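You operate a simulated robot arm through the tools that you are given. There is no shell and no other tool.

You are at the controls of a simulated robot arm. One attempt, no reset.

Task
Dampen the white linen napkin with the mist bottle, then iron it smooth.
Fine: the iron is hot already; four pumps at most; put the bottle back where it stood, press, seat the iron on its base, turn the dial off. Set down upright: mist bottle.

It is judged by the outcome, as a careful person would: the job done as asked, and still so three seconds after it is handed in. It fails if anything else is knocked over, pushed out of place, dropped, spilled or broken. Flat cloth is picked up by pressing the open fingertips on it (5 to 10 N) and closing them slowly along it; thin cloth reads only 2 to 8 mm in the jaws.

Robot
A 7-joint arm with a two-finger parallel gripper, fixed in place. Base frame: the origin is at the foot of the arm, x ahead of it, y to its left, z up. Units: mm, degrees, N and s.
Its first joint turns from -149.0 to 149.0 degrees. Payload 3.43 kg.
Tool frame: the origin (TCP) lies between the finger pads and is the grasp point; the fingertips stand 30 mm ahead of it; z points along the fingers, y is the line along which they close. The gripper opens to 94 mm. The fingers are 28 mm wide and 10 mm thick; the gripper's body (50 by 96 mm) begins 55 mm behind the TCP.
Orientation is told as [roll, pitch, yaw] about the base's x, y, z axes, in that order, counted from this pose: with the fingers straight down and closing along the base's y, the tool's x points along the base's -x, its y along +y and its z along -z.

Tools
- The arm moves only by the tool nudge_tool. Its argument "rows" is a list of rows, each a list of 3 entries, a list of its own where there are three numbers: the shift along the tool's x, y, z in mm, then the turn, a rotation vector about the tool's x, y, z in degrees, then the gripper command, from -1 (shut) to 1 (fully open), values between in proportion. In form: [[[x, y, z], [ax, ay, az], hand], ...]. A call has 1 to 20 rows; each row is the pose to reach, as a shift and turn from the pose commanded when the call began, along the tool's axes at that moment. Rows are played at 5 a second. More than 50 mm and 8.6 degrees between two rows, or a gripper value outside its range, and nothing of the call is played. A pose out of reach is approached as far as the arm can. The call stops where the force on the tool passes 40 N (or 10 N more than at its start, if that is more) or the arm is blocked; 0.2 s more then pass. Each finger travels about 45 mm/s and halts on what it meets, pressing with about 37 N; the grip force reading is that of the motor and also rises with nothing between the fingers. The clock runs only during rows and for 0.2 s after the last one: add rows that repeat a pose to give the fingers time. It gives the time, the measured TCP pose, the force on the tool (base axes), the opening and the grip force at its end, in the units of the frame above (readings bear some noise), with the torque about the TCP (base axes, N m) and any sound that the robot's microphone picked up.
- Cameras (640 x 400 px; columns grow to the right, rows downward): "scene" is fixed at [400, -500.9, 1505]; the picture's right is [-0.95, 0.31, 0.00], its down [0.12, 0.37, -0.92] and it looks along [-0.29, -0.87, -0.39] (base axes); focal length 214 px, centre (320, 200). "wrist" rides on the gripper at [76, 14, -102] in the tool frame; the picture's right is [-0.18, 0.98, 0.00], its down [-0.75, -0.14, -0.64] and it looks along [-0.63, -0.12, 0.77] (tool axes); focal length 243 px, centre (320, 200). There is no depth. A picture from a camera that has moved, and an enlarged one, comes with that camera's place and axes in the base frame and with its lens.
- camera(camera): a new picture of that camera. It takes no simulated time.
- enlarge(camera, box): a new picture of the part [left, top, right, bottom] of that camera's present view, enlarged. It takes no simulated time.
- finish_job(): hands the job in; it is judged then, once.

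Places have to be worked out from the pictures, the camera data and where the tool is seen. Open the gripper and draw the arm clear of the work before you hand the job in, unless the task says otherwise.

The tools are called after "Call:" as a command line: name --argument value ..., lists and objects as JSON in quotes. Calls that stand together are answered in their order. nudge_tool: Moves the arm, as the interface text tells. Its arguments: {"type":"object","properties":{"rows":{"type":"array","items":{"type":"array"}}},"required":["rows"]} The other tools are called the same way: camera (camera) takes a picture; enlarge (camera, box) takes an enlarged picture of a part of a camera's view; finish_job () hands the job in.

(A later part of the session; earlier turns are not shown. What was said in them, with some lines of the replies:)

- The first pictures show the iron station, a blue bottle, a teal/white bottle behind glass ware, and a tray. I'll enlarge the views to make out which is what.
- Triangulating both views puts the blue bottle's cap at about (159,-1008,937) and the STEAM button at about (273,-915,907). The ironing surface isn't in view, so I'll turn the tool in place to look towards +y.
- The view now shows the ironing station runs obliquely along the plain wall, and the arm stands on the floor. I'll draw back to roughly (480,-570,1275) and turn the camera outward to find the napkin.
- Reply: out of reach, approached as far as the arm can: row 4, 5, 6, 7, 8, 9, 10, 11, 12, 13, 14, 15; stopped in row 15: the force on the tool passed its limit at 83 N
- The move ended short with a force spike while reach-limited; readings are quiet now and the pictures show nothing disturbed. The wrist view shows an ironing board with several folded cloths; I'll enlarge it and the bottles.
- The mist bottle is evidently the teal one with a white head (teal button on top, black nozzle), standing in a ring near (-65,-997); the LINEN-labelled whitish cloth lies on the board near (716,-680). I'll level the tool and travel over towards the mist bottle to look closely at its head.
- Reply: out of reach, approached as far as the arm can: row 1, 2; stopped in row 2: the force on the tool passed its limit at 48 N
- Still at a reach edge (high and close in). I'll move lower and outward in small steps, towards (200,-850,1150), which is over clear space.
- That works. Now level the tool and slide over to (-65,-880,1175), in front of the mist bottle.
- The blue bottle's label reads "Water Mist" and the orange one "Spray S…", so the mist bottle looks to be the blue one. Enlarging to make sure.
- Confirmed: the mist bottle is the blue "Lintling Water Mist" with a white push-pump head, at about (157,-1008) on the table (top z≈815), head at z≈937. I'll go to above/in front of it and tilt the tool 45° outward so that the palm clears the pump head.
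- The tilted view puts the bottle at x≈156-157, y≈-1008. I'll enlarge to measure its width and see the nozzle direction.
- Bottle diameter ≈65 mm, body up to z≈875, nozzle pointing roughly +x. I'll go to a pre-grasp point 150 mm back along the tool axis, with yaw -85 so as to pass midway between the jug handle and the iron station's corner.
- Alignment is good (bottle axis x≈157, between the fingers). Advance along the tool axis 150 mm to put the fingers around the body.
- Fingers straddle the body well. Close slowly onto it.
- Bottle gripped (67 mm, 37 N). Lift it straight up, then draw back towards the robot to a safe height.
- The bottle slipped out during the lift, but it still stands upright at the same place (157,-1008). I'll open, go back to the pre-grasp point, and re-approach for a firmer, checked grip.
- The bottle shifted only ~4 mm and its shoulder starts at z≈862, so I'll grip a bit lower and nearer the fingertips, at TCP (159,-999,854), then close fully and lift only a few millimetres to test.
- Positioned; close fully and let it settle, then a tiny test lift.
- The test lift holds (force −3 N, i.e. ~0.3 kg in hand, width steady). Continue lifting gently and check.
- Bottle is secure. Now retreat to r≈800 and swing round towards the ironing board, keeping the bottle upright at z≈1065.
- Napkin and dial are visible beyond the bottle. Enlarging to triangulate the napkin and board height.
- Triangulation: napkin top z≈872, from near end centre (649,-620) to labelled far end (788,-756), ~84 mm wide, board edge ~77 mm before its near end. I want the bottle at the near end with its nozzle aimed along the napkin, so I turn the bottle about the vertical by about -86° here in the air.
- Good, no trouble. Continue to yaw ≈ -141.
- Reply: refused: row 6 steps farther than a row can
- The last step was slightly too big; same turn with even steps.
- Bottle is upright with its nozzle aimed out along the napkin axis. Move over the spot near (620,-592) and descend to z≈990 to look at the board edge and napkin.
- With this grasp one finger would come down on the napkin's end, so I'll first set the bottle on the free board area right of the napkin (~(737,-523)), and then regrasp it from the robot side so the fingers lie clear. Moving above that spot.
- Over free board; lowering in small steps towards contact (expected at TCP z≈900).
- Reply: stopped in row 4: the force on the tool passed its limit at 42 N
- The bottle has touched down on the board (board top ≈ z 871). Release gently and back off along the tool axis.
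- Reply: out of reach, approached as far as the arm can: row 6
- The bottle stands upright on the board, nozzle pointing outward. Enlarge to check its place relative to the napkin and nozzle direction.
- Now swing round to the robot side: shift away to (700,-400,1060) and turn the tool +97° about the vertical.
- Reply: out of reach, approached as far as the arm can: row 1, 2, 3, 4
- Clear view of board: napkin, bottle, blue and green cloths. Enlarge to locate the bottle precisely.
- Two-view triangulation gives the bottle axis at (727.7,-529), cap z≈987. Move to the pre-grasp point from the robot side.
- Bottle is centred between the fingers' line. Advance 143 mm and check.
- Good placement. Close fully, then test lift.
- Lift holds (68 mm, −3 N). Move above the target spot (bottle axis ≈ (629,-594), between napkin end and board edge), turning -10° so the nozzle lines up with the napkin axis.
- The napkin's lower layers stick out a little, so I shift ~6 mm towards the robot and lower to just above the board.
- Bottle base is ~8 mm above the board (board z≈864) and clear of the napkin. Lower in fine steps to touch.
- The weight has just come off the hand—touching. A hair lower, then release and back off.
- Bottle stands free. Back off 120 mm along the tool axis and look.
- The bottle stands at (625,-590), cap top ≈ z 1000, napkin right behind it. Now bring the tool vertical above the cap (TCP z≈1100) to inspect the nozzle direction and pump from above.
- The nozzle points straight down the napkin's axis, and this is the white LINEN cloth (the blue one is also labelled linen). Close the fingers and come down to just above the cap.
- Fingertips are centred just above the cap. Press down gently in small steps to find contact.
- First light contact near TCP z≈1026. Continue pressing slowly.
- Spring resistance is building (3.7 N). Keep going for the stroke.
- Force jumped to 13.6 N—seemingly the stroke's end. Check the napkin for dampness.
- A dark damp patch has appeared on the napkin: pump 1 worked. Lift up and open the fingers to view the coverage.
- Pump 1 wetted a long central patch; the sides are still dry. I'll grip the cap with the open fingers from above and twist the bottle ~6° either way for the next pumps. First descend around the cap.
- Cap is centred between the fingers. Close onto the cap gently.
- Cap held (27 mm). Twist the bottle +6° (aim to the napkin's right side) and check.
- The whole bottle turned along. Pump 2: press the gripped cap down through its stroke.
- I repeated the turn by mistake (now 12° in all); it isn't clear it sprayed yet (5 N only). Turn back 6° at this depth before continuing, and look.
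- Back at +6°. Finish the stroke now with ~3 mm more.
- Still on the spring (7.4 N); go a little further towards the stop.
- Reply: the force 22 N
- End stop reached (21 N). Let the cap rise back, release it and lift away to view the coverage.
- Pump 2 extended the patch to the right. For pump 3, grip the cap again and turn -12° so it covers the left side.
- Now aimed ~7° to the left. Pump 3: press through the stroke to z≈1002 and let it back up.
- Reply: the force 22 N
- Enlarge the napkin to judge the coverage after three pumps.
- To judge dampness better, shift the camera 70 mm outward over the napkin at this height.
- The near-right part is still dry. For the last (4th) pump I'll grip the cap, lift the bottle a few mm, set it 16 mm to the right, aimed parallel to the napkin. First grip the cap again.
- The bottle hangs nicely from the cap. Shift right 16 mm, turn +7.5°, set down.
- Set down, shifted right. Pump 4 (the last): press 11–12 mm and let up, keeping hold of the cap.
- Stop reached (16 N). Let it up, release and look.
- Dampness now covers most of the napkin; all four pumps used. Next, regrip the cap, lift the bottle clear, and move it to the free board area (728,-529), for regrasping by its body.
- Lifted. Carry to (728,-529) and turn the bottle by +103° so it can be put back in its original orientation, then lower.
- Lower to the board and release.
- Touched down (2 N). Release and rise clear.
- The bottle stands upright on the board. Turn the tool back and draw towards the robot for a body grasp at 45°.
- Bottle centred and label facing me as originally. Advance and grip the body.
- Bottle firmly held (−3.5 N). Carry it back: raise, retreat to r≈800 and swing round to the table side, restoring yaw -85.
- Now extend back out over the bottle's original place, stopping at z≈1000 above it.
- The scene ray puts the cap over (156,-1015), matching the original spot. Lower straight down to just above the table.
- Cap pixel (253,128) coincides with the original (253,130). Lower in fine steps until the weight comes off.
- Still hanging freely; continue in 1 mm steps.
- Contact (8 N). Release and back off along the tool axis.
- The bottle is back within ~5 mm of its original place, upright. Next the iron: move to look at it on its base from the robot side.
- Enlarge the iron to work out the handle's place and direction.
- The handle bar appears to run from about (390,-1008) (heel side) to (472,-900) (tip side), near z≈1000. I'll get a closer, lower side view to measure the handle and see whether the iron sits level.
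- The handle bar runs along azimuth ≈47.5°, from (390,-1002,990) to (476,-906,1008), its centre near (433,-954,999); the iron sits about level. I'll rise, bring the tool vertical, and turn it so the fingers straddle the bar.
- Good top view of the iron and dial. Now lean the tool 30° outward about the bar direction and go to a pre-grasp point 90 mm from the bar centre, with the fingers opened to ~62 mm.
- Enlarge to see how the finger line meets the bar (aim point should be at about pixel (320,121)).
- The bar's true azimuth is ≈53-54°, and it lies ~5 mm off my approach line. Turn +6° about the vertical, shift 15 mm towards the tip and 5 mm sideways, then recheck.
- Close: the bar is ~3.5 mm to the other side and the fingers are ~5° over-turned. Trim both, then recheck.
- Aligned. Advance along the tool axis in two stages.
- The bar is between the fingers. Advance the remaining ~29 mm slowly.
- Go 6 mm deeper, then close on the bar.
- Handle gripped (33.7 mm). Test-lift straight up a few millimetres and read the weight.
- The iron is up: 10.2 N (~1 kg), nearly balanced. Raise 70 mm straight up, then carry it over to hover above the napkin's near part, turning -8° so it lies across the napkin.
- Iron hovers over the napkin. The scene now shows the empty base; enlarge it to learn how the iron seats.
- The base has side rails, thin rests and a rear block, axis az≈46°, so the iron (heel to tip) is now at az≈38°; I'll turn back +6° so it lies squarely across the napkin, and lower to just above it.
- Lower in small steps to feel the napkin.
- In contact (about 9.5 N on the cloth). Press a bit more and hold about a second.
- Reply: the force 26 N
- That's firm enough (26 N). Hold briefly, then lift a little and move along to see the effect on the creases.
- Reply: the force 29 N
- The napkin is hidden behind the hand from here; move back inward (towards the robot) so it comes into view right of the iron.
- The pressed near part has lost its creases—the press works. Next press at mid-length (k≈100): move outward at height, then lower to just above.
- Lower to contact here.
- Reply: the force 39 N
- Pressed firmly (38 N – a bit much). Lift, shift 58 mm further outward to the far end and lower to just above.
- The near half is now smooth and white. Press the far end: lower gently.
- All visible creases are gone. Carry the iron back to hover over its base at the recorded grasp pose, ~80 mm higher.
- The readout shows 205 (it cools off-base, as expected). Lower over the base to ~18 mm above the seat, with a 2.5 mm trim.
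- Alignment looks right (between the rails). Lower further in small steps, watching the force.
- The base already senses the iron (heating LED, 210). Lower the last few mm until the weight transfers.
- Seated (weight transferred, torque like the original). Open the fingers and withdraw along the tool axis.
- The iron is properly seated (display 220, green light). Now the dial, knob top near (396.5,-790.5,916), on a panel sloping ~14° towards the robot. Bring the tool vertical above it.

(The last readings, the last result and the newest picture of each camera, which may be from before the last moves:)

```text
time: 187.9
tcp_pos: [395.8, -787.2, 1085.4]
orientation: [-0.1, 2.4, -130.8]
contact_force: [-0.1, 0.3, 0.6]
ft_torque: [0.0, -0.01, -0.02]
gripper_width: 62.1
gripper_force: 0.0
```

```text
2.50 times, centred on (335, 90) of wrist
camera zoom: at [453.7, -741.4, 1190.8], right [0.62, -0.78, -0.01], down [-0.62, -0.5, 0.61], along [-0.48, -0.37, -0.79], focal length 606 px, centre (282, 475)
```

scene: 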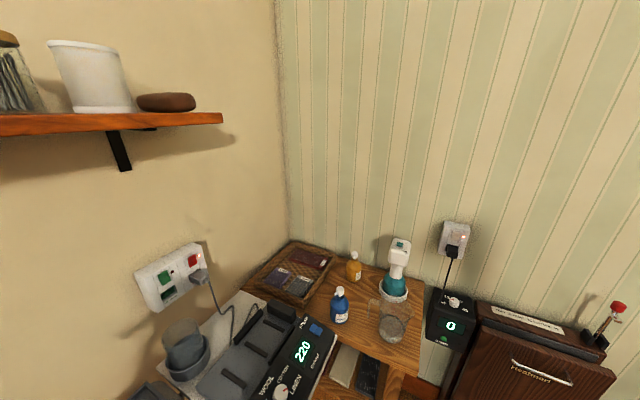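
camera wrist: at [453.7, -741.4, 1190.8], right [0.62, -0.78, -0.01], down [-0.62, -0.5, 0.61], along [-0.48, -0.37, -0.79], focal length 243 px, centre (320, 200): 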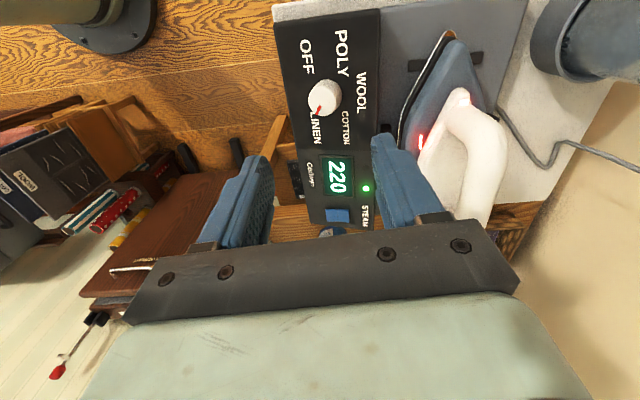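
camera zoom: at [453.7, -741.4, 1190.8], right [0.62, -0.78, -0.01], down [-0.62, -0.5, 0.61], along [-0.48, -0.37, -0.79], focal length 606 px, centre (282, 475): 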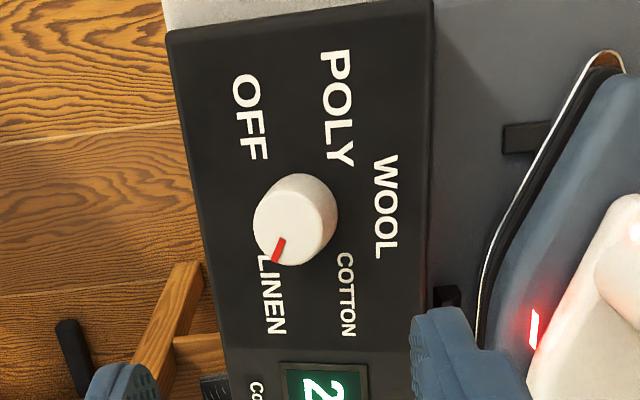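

Labels run LINEN → COTTON → WOOL → POLY → OFF counter-clockwise seen from above, about 227° in total. Tilt the tool ~15° to match the knob's axis and come down to 60 mm above the grip point.

Call:
nudge_tool --rows '[[[-1, -4, 20], [-3, -0.6, 0], 0.4], [[-2, -8, 41], [-6, -1.3, 0], 0.4], [[-3, -12, 61], [-9, -1.9, 0], 0.4], [[-3.5, -16, 81], [-12, -2.5, 0], 0.4], [[-4.1, -19, 101.5], [-14.95, -3.16, 0], 0.4], [[-4.1, -19, 101.5], [-14.95, -3.16, 0], 0.4]]'

Call:
nudge_tool --rows '[[[0, 0, 0], [0, 0, 7], 0.4], [[0, 0, 0], [0, 0, 14], 0.4], [[0, 0, 0], [0, 0, 21], 0.4], [[0, 0, 0], [0, 0, 27], 0.4], [[0, 0, 0], [0, 0, 27], 0.4]]'

Call:
camera --camera "wrist"

Call:
enlarge --camera "wrist" --box '[240, 30, 400, 200]'

```text
time: 189.3
tcp_pos: [380.9, -774.7, 983.9]
orientation: [15.0, -0.6, -131.2]
contact_force: [-0.8, -0.5, -0.8]
ft_torque: [0.01, -0.01, 0.0]
gripper_width: 65.5
gripper_force: 0.0
```

```text
time: 190.5
tcp_pos: [380.8, -772.7, 982.6]
orientation: [13.7, 6.2, -157.6]
contact_force: [-0.3, -0.6, 0.0]
ft_torque: [-0.01, 0.01, -0.01]
gripper_width: 65.8
gripper_force: 0.1
```

```text
taken
camera wrist: at [436.5, -739.0, 1094.0], right [0.17, -0.96, 0.21], down [-0.86, -0.04, 0.51], along [-0.48, -0.27, -0.84], focal length 243 px, centre (320, 200)
```

wrist: 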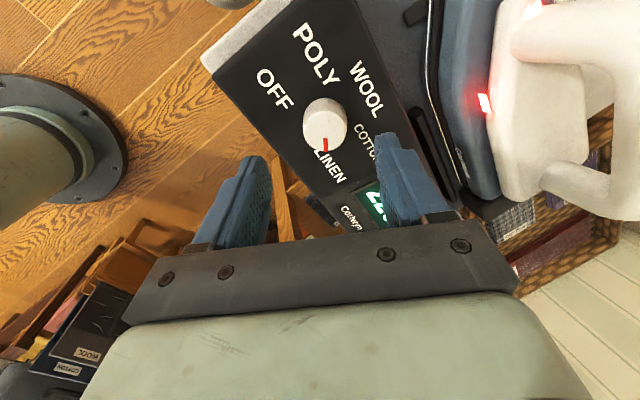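

```text
2.35 times, centred on (320, 115) of wrist
camera zoom: at [436.5, -739.0, 1094.0], right [0.17, -0.96, 0.21], down [-0.86, -0.04, 0.51], along [-0.48, -0.27, -0.84], focal length 571 px, centre (320, 400)
```

zoom: 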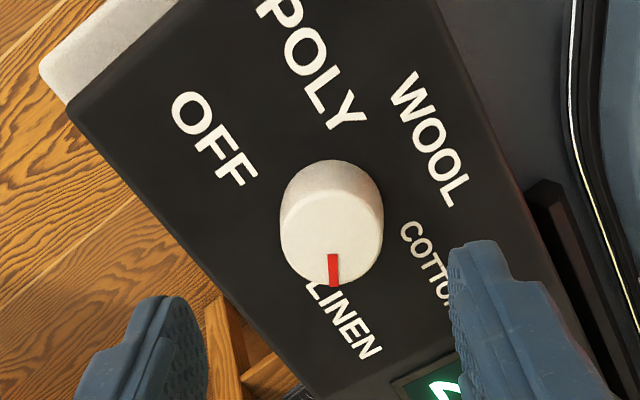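

The knob axis lines up well; trim 3.7 mm sideways and descend to put the fingertips around the knob.

Call:
nudge_tool --rows '[[[0.7, 2, 0], [0, 0, 0], 0.4], [[1.4, 3.7, 10], [0, 0, 0], 0.4], [[1.4, 3.7, 25], [0, 0, 0], 0.4], [[1.4, 3.7, 40], [0, 0, 0], 0.4], [[1.4, 3.7, 50], [0, 0, 0], 0.4], [[1.4, 3.7, 55], [0, 0, 0], 0.4], [[1.4, 3.7, 55], [0, 0, 0], 0.4]]'

Call:
camera --camera "wrist"

Call:
enlarge --camera "scene" --box '[200, 280, 340, 400]'

```text
time: 192.1
tcp_pos: [394.1, -785.1, 932.6]
orientation: [13.7, 6.0, -157.4]
contact_force: [-0.4, 1.2, 3.5]
ft_torque: [-0.1, -0.07, -0.02]
gripper_width: 65.7
gripper_force: 0.2
```

```text
taken
camera wrist: at [450.0, -750.6, 1042.1], right [0.17, -0.96, 0.21], down [-0.86, -0.04, 0.51], along [-0.48, -0.27, -0.84], focal length 243 px, centre (320, 200)
```

wrist: 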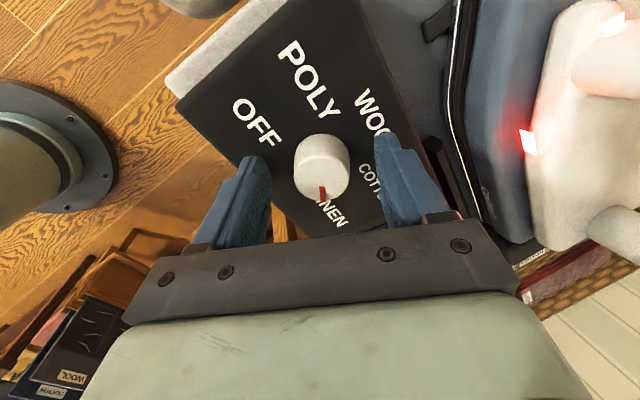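

```text
3.33 times, centred on (270, 340) of scene
camera zoom: at [400.0, -500.9, 1505.0], right [-0.95, 0.31, 0.0], down [0.12, 0.37, -0.92], along [-0.29, -0.87, -0.39], focal length 715 px, centre (487, -267)
```

zoom: 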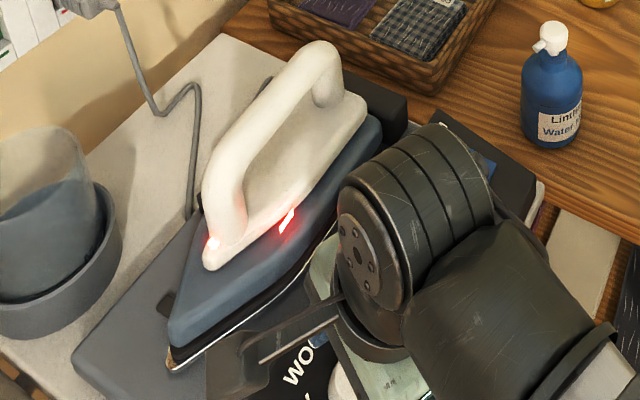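

Light contact (3.5 N): the fingertips just touch the panel. Back off 2 mm and close on the knob.

Call:
nudge_tool --rows '[[[0, 0, -4], [0, 0, 0], 0.4], [[0, 0, -4], [0, 0, 0], 0.2], [[0, 0, -4], [0, 0, 0], 0.05], [[0, 0, -4], [0, 0, 0], -0.1], [[0, 0, -4], [0, 0, 0], -0.2], [[0, 0, -4], [0, 0, 0], -0.35], [[0, 0, -4], [0, 0, 0], -0.5], [[0, 0, -4], [0, 0, 0], -0.5]]'

Call:
camera --camera "wrist"

```text
time: 193.9
tcp_pos: [392.6, -785.5, 935.6]
orientation: [13.8, 6.1, -157.5]
contact_force: [4.5, -12.0, 4.7]
ft_torque: [-0.37, -0.1, -0.03]
gripper_width: 33.2
gripper_force: 44.8
```

```text
taken
camera wrist: at [449.3, -750.9, 1046.0], right [0.17, -0.96, 0.21], down [-0.86, -0.04, 0.51], along [-0.48, -0.27, -0.84], focal length 243 px, centre (320, 200)
```

wrist: 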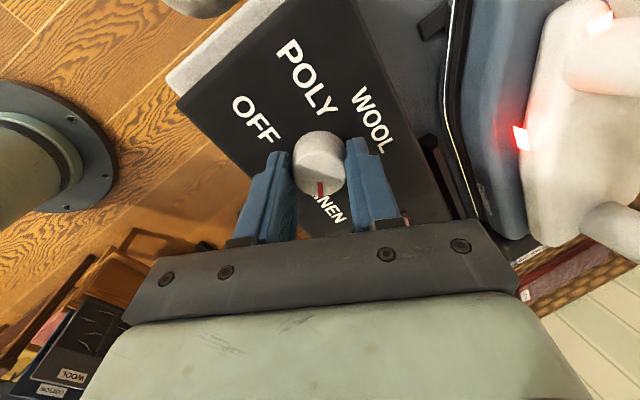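

Knob gripped (33 mm) with ~12 N sideways load; relieve it by 1.2 mm, then start turning counter-clockwise.

Call:
nudge_tool --rows '[[[0, 1.2, 0], [0, 0, 0], -0.5], [[0, 1.2, 0], [0, 0, -6], -0.5], [[0, 1.2, 0], [0, 0, -12], -0.5], [[0, 1.2, 0], [0, 0, -18], -0.5], [[0, 1.2, 0], [0, 0, -24], -0.5]]'

Call:
camera --camera "wrist"

```text
time: 195.1
tcp_pos: [393.0, -784.7, 936.3]
orientation: [15.0, -0.1, -134.1]
contact_force: [5.7, -4.3, 11.7]
ft_torque: [-0.93, 0.59, -0.33]
gripper_width: 32.7
gripper_force: 44.9
```

```text
taken
camera wrist: at [437.3, -722.0, 1038.4], right [0.55, -0.79, 0.25], down [-0.74, -0.33, 0.58], along [-0.38, -0.51, -0.77], focal length 243 px, centre (320, 200)
```

wrist: 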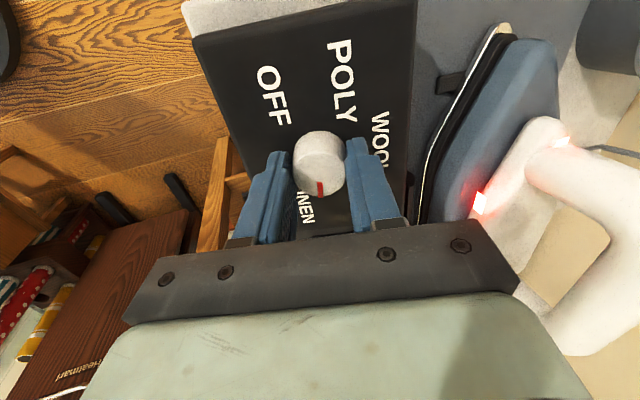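

The knob turns with the fingers (pointer leaving LINEN). Continue 80°.

Call:
nudge_tool --rows '[[[0, 0, 0], [0, 0, -8], -0.5], [[0, 0, 0], [0, 0, -16], -0.5], [[0, 0, 0], [0, 0, -24], -0.5], [[0, 0, 0], [0, 0, -32], -0.5], [[0, 0, 0], [0, 0, -40], -0.5], [[0, 0, 0], [0, 0, -48], -0.5], [[0, 0, 0], [0, 0, -56], -0.5], [[0, 0, 0], [0, 0, -64], -0.5], [[0, 0, 0], [0, 0, -72], -0.5], [[0, 0, 0], [0, 0, -80], -0.5]]'

Call:
camera --camera "wrist"

```text
time: 197.3
tcp_pos: [394.3, -785.2, 936.7]
orientation: [2.7, -14.6, -54.4]
contact_force: [3.1, -0.2, -2.2]
ft_torque: [0.17, 0.42, -0.04]
gripper_width: 32.9
gripper_force: 44.9
```

```text
taken
camera wrist: at [343.1, -699.0, 1016.2], right [0.9, 0.44, 0.09], down [0.19, -0.56, 0.8], along [0.4, -0.7, -0.59], focal length 243 px, centre (320, 200)
```

wrist: 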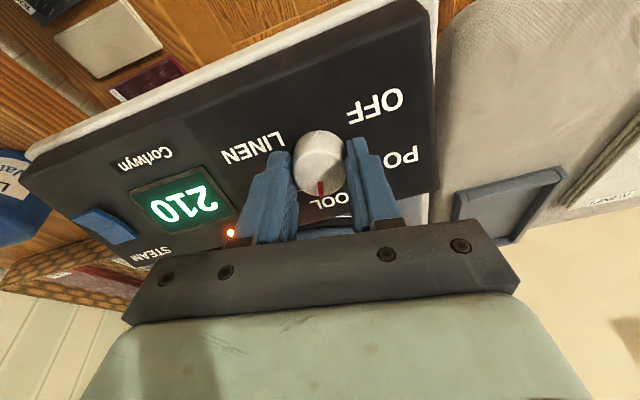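

Pointer is near WOOL now. Continue another ~112°.

Call:
nudge_tool --rows '[[[0, 0, 0], [0, 0, -8], -0.5], [[0, 0, 0], [0, 0, -16], -0.5], [[0, 0, 0], [0, 0, -24], -0.5], [[0, 0, 0], [0, 0, -32], -0.5], [[0, 0, 0], [0, 0, -40], -0.5], [[0, 0, 0], [0, 0, -48], -0.5], [[0, 0, 0], [0, 0, -56], -0.5], [[0, 0, 0], [0, 0, -64], -0.5], [[0, 0, 0], [0, 0, -72], -0.5], [[0, 0, 0], [0, 0, -80], -0.5], [[0, 0, 0], [0, 0, -88], -0.5], [[0, 0, 0], [0, 0, -96], -0.5], [[0, 0, 0], [0, 0, -104], -0.5], [[0, 0, 0], [0, 0, -112], -0.5]]'

Call:
camera --camera "wrist"

Call:
enlarge --camera "wrist" --box '[200, 60, 440, 240]'

```text
time: 200.3
tcp_pos: [392.4, -785.6, 935.8]
orientation: [-14.6, 3.1, 57.6]
contact_force: [2.2, 12.2, 4.1]
ft_torque: [-0.57, 0.41, -0.23]
gripper_width: 32.7
gripper_force: 44.7
```

```text
taken
camera wrist: at [321.7, -824.2, 1035.3], right [-0.71, 0.65, -0.26], down [0.4, 0.68, 0.62], along [0.58, 0.33, -0.74], focal length 243 px, centre (320, 200)
```

wrist: 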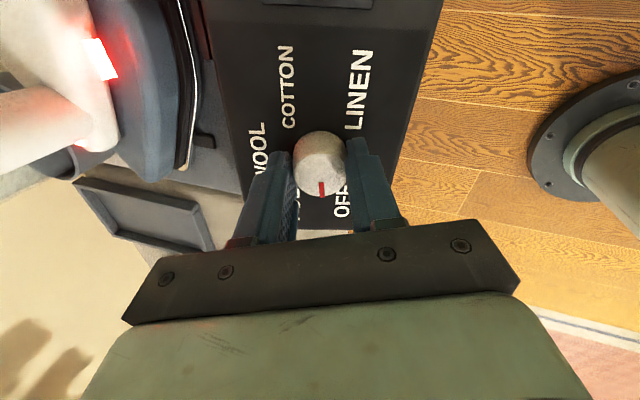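

```text
2.22 times, centred on (320, 150) of wrist
camera zoom: at [321.7, -824.2, 1035.3], right [-0.71, 0.65, -0.26], down [0.4, 0.68, 0.62], along [0.58, 0.33, -0.74], focal length 539 px, centre (320, 311)
```

zoom: 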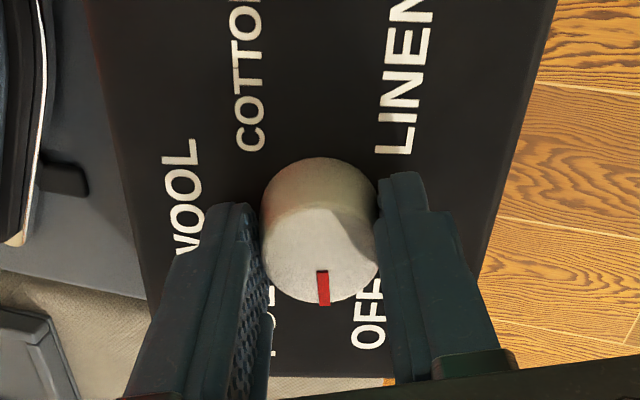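

Pointer is just short of OFF. Turn ~13° more.

Call:
nudge_tool --rows '[[[0, 0, 0], [0, 0, -4], -0.5], [[0, 0, 0], [0, 0, -8], -0.5], [[0, 0, 0], [0, 0, -12], -0.5], [[0, 0, 0], [0, 0, -14], -0.5], [[0, 0, 0], [0, 0, -14], -0.5]]'

Call:
enlarge --camera "wrist" --box '[200, 60, 440, 240]'

Call:
camera --camera "scene"

```text
time: 201.5
tcp_pos: [393.6, -785.7, 936.3]
orientation: [-13.4, 6.4, 71.0]
contact_force: [4.1, 6.7, 1.8]
ft_torque: [-0.6, -0.04, -0.1]
gripper_width: 32.8
gripper_force: 44.6
```

```text
2.22 times, centred on (320, 150) of wrist
camera zoom: at [336.5, -834.8, 1040.1], right [-0.85, 0.46, -0.25], down [0.25, 0.78, 0.57], along [0.46, 0.42, -0.78], focal length 539 px, centre (320, 311)
```

zoom: 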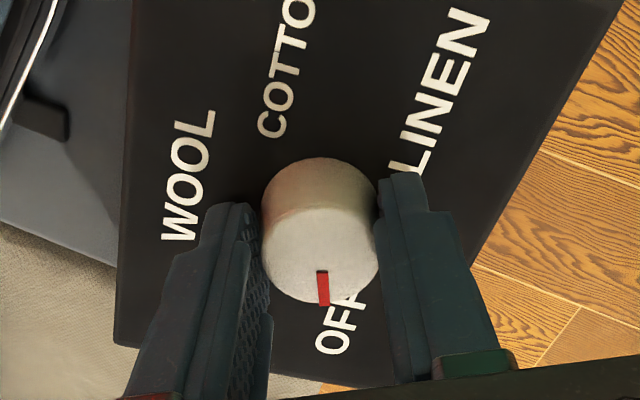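

```text
taken
```

scene: 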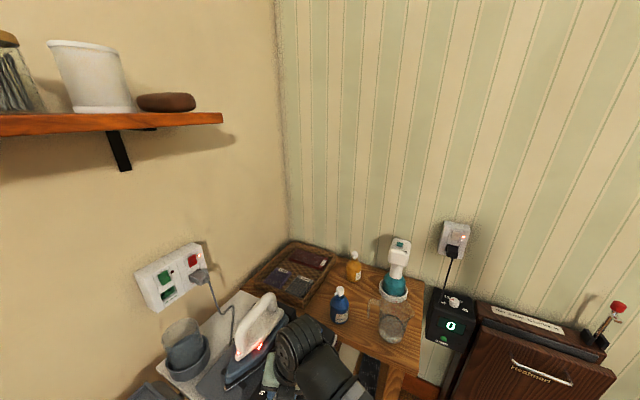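

Almost centred on OFF; turn ~5° further, then release and back off along the tool axis to check the display.

Call:
nudge_tool --rows '[[[0, 0, 0], [0, 0, -2.5], -0.5], [[0, 0, 0], [0, 0, -5], -0.5], [[0, 0, 0], [0, 0, -5], -0.5]]'

Call:
nudge_tool --rows '[[[0, 0, 0], [0, 0, 0], -0.2], [[0, 0, 0], [0, 0, 0], 0], [[0, 0, 0], [0, 0, 0], 0.2], [[0, 0, 0], [0, 0, 0], 0.35], [[0, 0, 0], [0, 0, 0], 0.35], [[0, 0, -15], [0, 0, 0], 0.35], [[0, 0, -40], [0, 0, 0], 0.35], [[0, 0, -70], [0, 0, 0], 0.35], [[0, 0, -100], [0, 0, 0], 0.35], [[0, 0, -130], [0, 0, 0], 0.35]]'

Call:
camera --camera "wrist"

Call:
enlarge --camera "scene" --box '[200, 280, 340, 400]'

```text
time: 202.3
tcp_pos: [392.7, -785.5, 934.9]
orientation: [-13.0, 7.6, 76.1]
contact_force: [3.5, 2.4, 10.5]
ft_torque: [0.27, -0.18, 0.1]
gripper_width: 32.7
gripper_force: 45.5
```

```text
time: 204.5
tcp_pos: [367.5, -761.8, 1061.0]
orientation: [-13.0, 7.5, 75.9]
contact_force: [-0.5, 0.2, 0.3]
ft_torque: [0.01, -0.01, -0.01]
gripper_width: 63.8
gripper_force: 0.1
```

```text
taken
camera wrist: at [317.3, -813.1, 1167.9], right [-0.89, 0.38, -0.24], down [0.2, 0.81, 0.55], along [0.41, 0.45, -0.8], focal length 243 px, centre (320, 200)
```

wrist: 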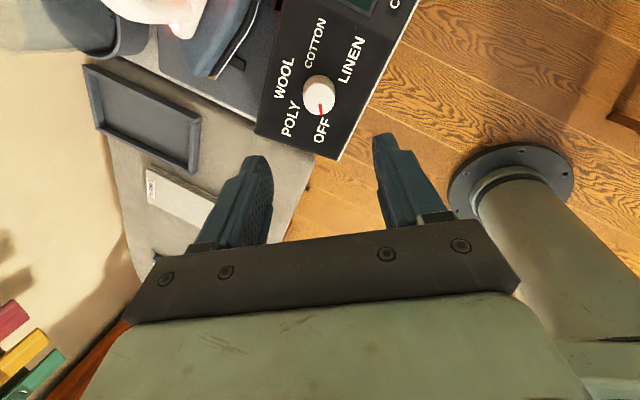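

```text
3.33 times, centred on (270, 340) of scene
camera zoom: at [400.0, -500.9, 1505.0], right [-0.95, 0.31, 0.0], down [0.12, 0.37, -0.92], along [-0.29, -0.87, -0.39], focal length 715 px, centre (487, -267)
```

zoom: 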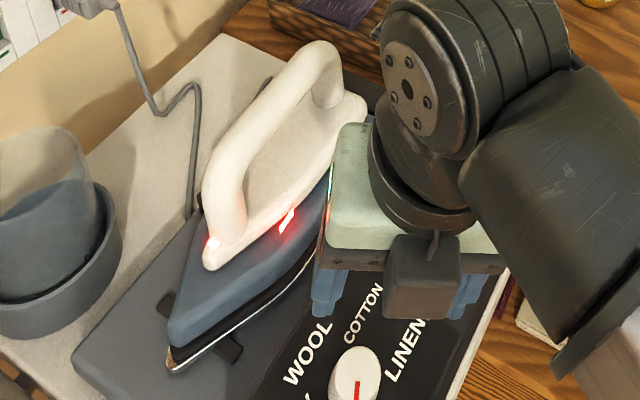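

Enlarge to confirm the pointer sits on OFF.

Call:
enlarge --camera "wrist" --box '[250, 0, 430, 160]'

```text
2.50 times, centred on (340, 80) of wrist
camera zoom: at [317.3, -813.1, 1167.9], right [-0.89, 0.38, -0.24], down [0.2, 0.81, 0.55], along [0.41, 0.45, -0.8], focal length 606 px, centre (270, 500)
```

zoom: 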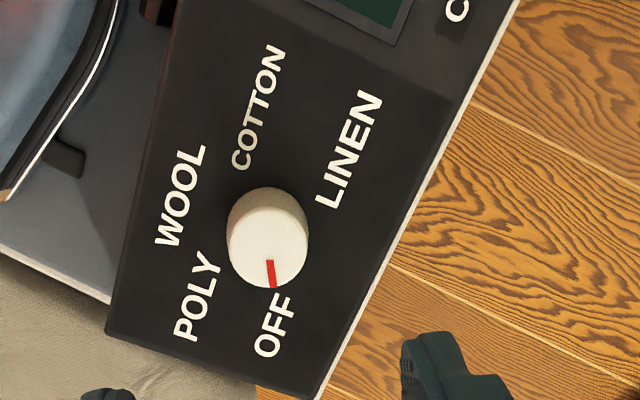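

Dial is at OFF and the display is dark. Raise and turn the tool back, then take a final look at the napkin.

Call:
nudge_tool --rows '[[[0, 0, -20], [0, 0, 0], 0.35], [[0, 0, -40], [0, 0, 0], 0.35], [[0, 0, -60], [0, 0, 7], 1], [[0, 0, -60], [0, 0, 15], 1], [[0, 0, -60], [0, 0, 23], 1], [[0, 0, -60], [0, 0, 31], 1], [[0, 0, -60], [0, 0, 39], 1], [[0, 0, -60], [0, 0, 47], 1], [[0, 0, -60], [0, 0, 55], 1], [[0, 0, -60], [0, 0, 63], 1], [[0, 0, -60], [0, 0, 71], 1], [[0, 0, -60], [0, 0, 79], 1], [[0, 0, -60], [0, 0, 87], 1], [[0, 0, -60], [0, 0, 95], 1], [[0, 0, -60], [0, 0, 103], 1], [[0, 0, -60], [0, 0, 111], 1], [[0, 0, -60], [0, 0, 118], 1]]'

Call:
camera --camera "wrist"

Call:
camera --camera "scene"

```text
time: 208.1
tcp_pos: [358.3, -752.0, 1118.6]
orientation: [-0.7, -14.8, -41.4]
contact_force: [-0.1, 0.8, 0.2]
ft_torque: [0.04, 0.0, -0.01]
gripper_width: 94.1
gripper_force: 0.1
```

```text
taken
camera wrist: at [293.6, -674.2, 1197.3], right [0.78, 0.62, 0.04], down [0.33, -0.47, 0.82], along [0.52, -0.63, -0.58], focal length 243 px, centre (320, 200)
```

wrist: 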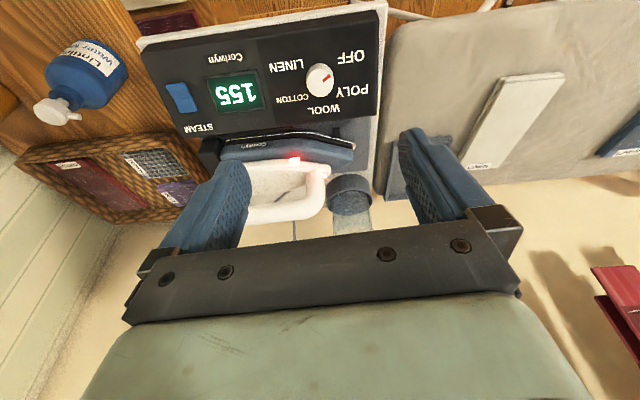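

```text
taken
```

scene: 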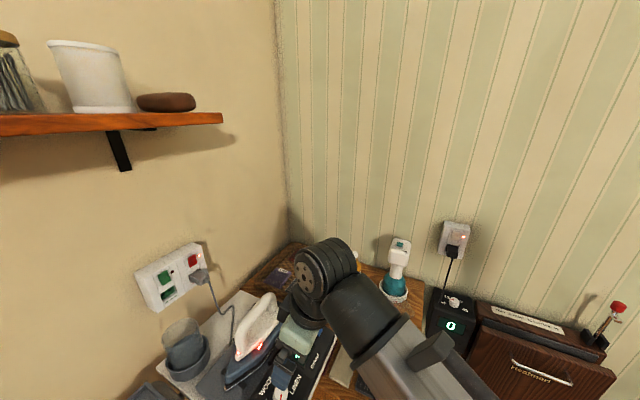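

The readout has dropped to 155 with the lamp out, so it's cooling. Enlarge to double-check the pointer and napkin.

Call:
enlarge --camera "wrist" --box '[200, 20, 400, 150]'

Call:
enlarge --camera "wrist" --box '[400, 40, 640, 200]'

```text
3.08 times, centred on (300, 85) of wrist
camera zoom: at [293.6, -674.2, 1197.3], right [0.78, 0.62, 0.04], down [0.33, -0.47, 0.82], along [0.52, -0.63, -0.58], focal length 746 px, centre (382, 554)
```

zoom: 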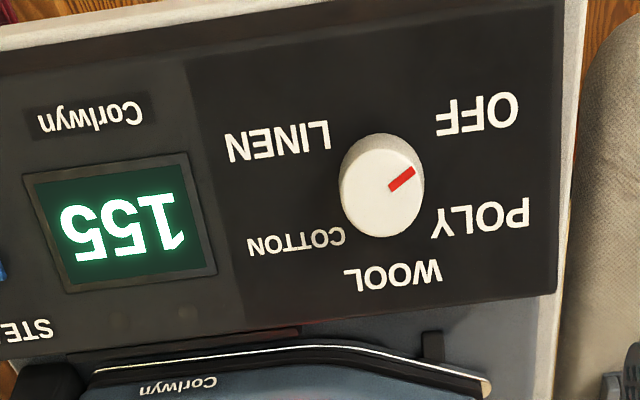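

```text
2.50 times, centred on (520, 120) of wrist
camera zoom: at [293.6, -674.2, 1197.3], right [0.78, 0.62, 0.04], down [0.33, -0.47, 0.82], along [0.52, -0.63, -0.58], focal length 606 px, centre (-180, 400)
```

zoom: 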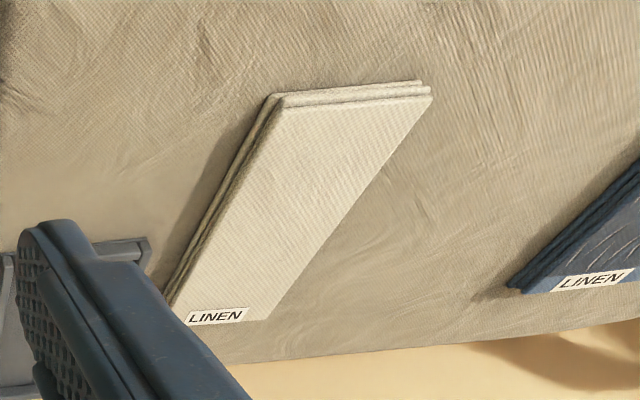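

Dial at OFF, napkin smooth and in place. Draw the arm up and back clear, and take a last scene picture.

Call:
nudge_tool --rows '[[[0, -10, -20], [0, 0, 0], 1], [[0, -30, -40], [0, 0, 0], 1], [[0, -60, -50], [0, 0, 0], 1], [[0, -95, -55], [0, 0, 0], 1], [[0, -130, -60], [0, 0, 0], 1], [[0, -170, -60], [0, 0, 0], 1], [[0, -210, -60], [0, 0, 0], 1], [[0, -250, -60], [0, 0, 0], 1], [[0, -250, -60], [0, 0, 0], 1]]'

Call:
camera --camera "scene"

Call:
camera --camera "wrist"

```text
time: 210.1
tcp_pos: [181.7, -929.8, 1180.7]
orientation: [-0.8, -14.9, -41.1]
contact_force: [0.2, 0.0, 0.1]
ft_torque: [-0.01, 0.0, 0.01]
gripper_width: 93.8
gripper_force: 0.1
```

```text
taken
```

scene: 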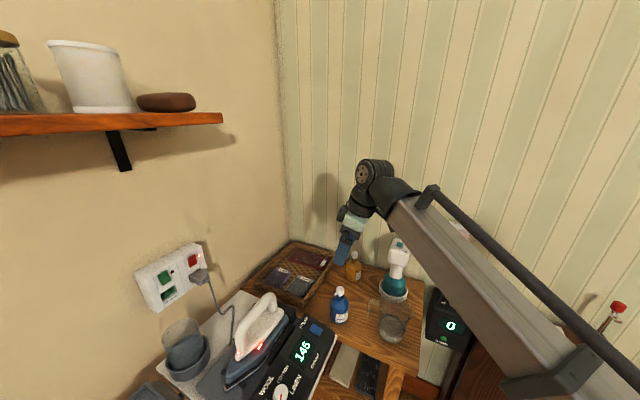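

```text
taken
camera wrist: at [116.6, -852.7, 1260.0], right [0.78, 0.62, 0.04], down [0.34, -0.47, 0.82], along [0.52, -0.63, -0.58], focal length 243 px, centre (320, 200)
```

wrist: 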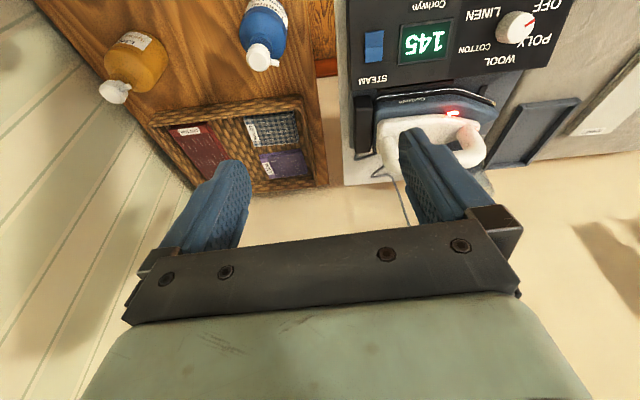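

Everything is in order. The mist bottle is upright at its original place, and the iron is seated and cooling (145, dial OFF). The napkin is smooth, nothing else has moved, and the arm is clear with the gripper open, so I'm handing the job in.

Call:
finish_job

```text
The job is handed in.
```

The white linen napkin is dampened and ironed smooth, and the job is handed in. I don't have the judge's result.

- **Mist bottle:** I used all four pumps. Most of the napkin got damp, and it looked smooth and dry after pressing. The bottle is back upright within about 5 mm of where it stood. It slipped from the grip on the first lift but stayed standing and nothing spilled.
- **Pressing:** I pressed three overlapping areas along the napkin. The middle press peaked at about 38 N on the tool, firmer than I intended. No creases, scorching or shift of the napkin showed in the last pictures.
- **Iron and dial:** The iron is seated on its base. The dial points to OFF, the green lamp is out, and the display was at 145 and falling. The iron's own red light was still lit.
- **Other objects:** Early on, while the arm was turning high in free air, the force limit tripped twice (83 N and 48 N). I saw no sign of contact. The final pictures show nothing else moved or knocked over, and the arm is clear with the gripper open.
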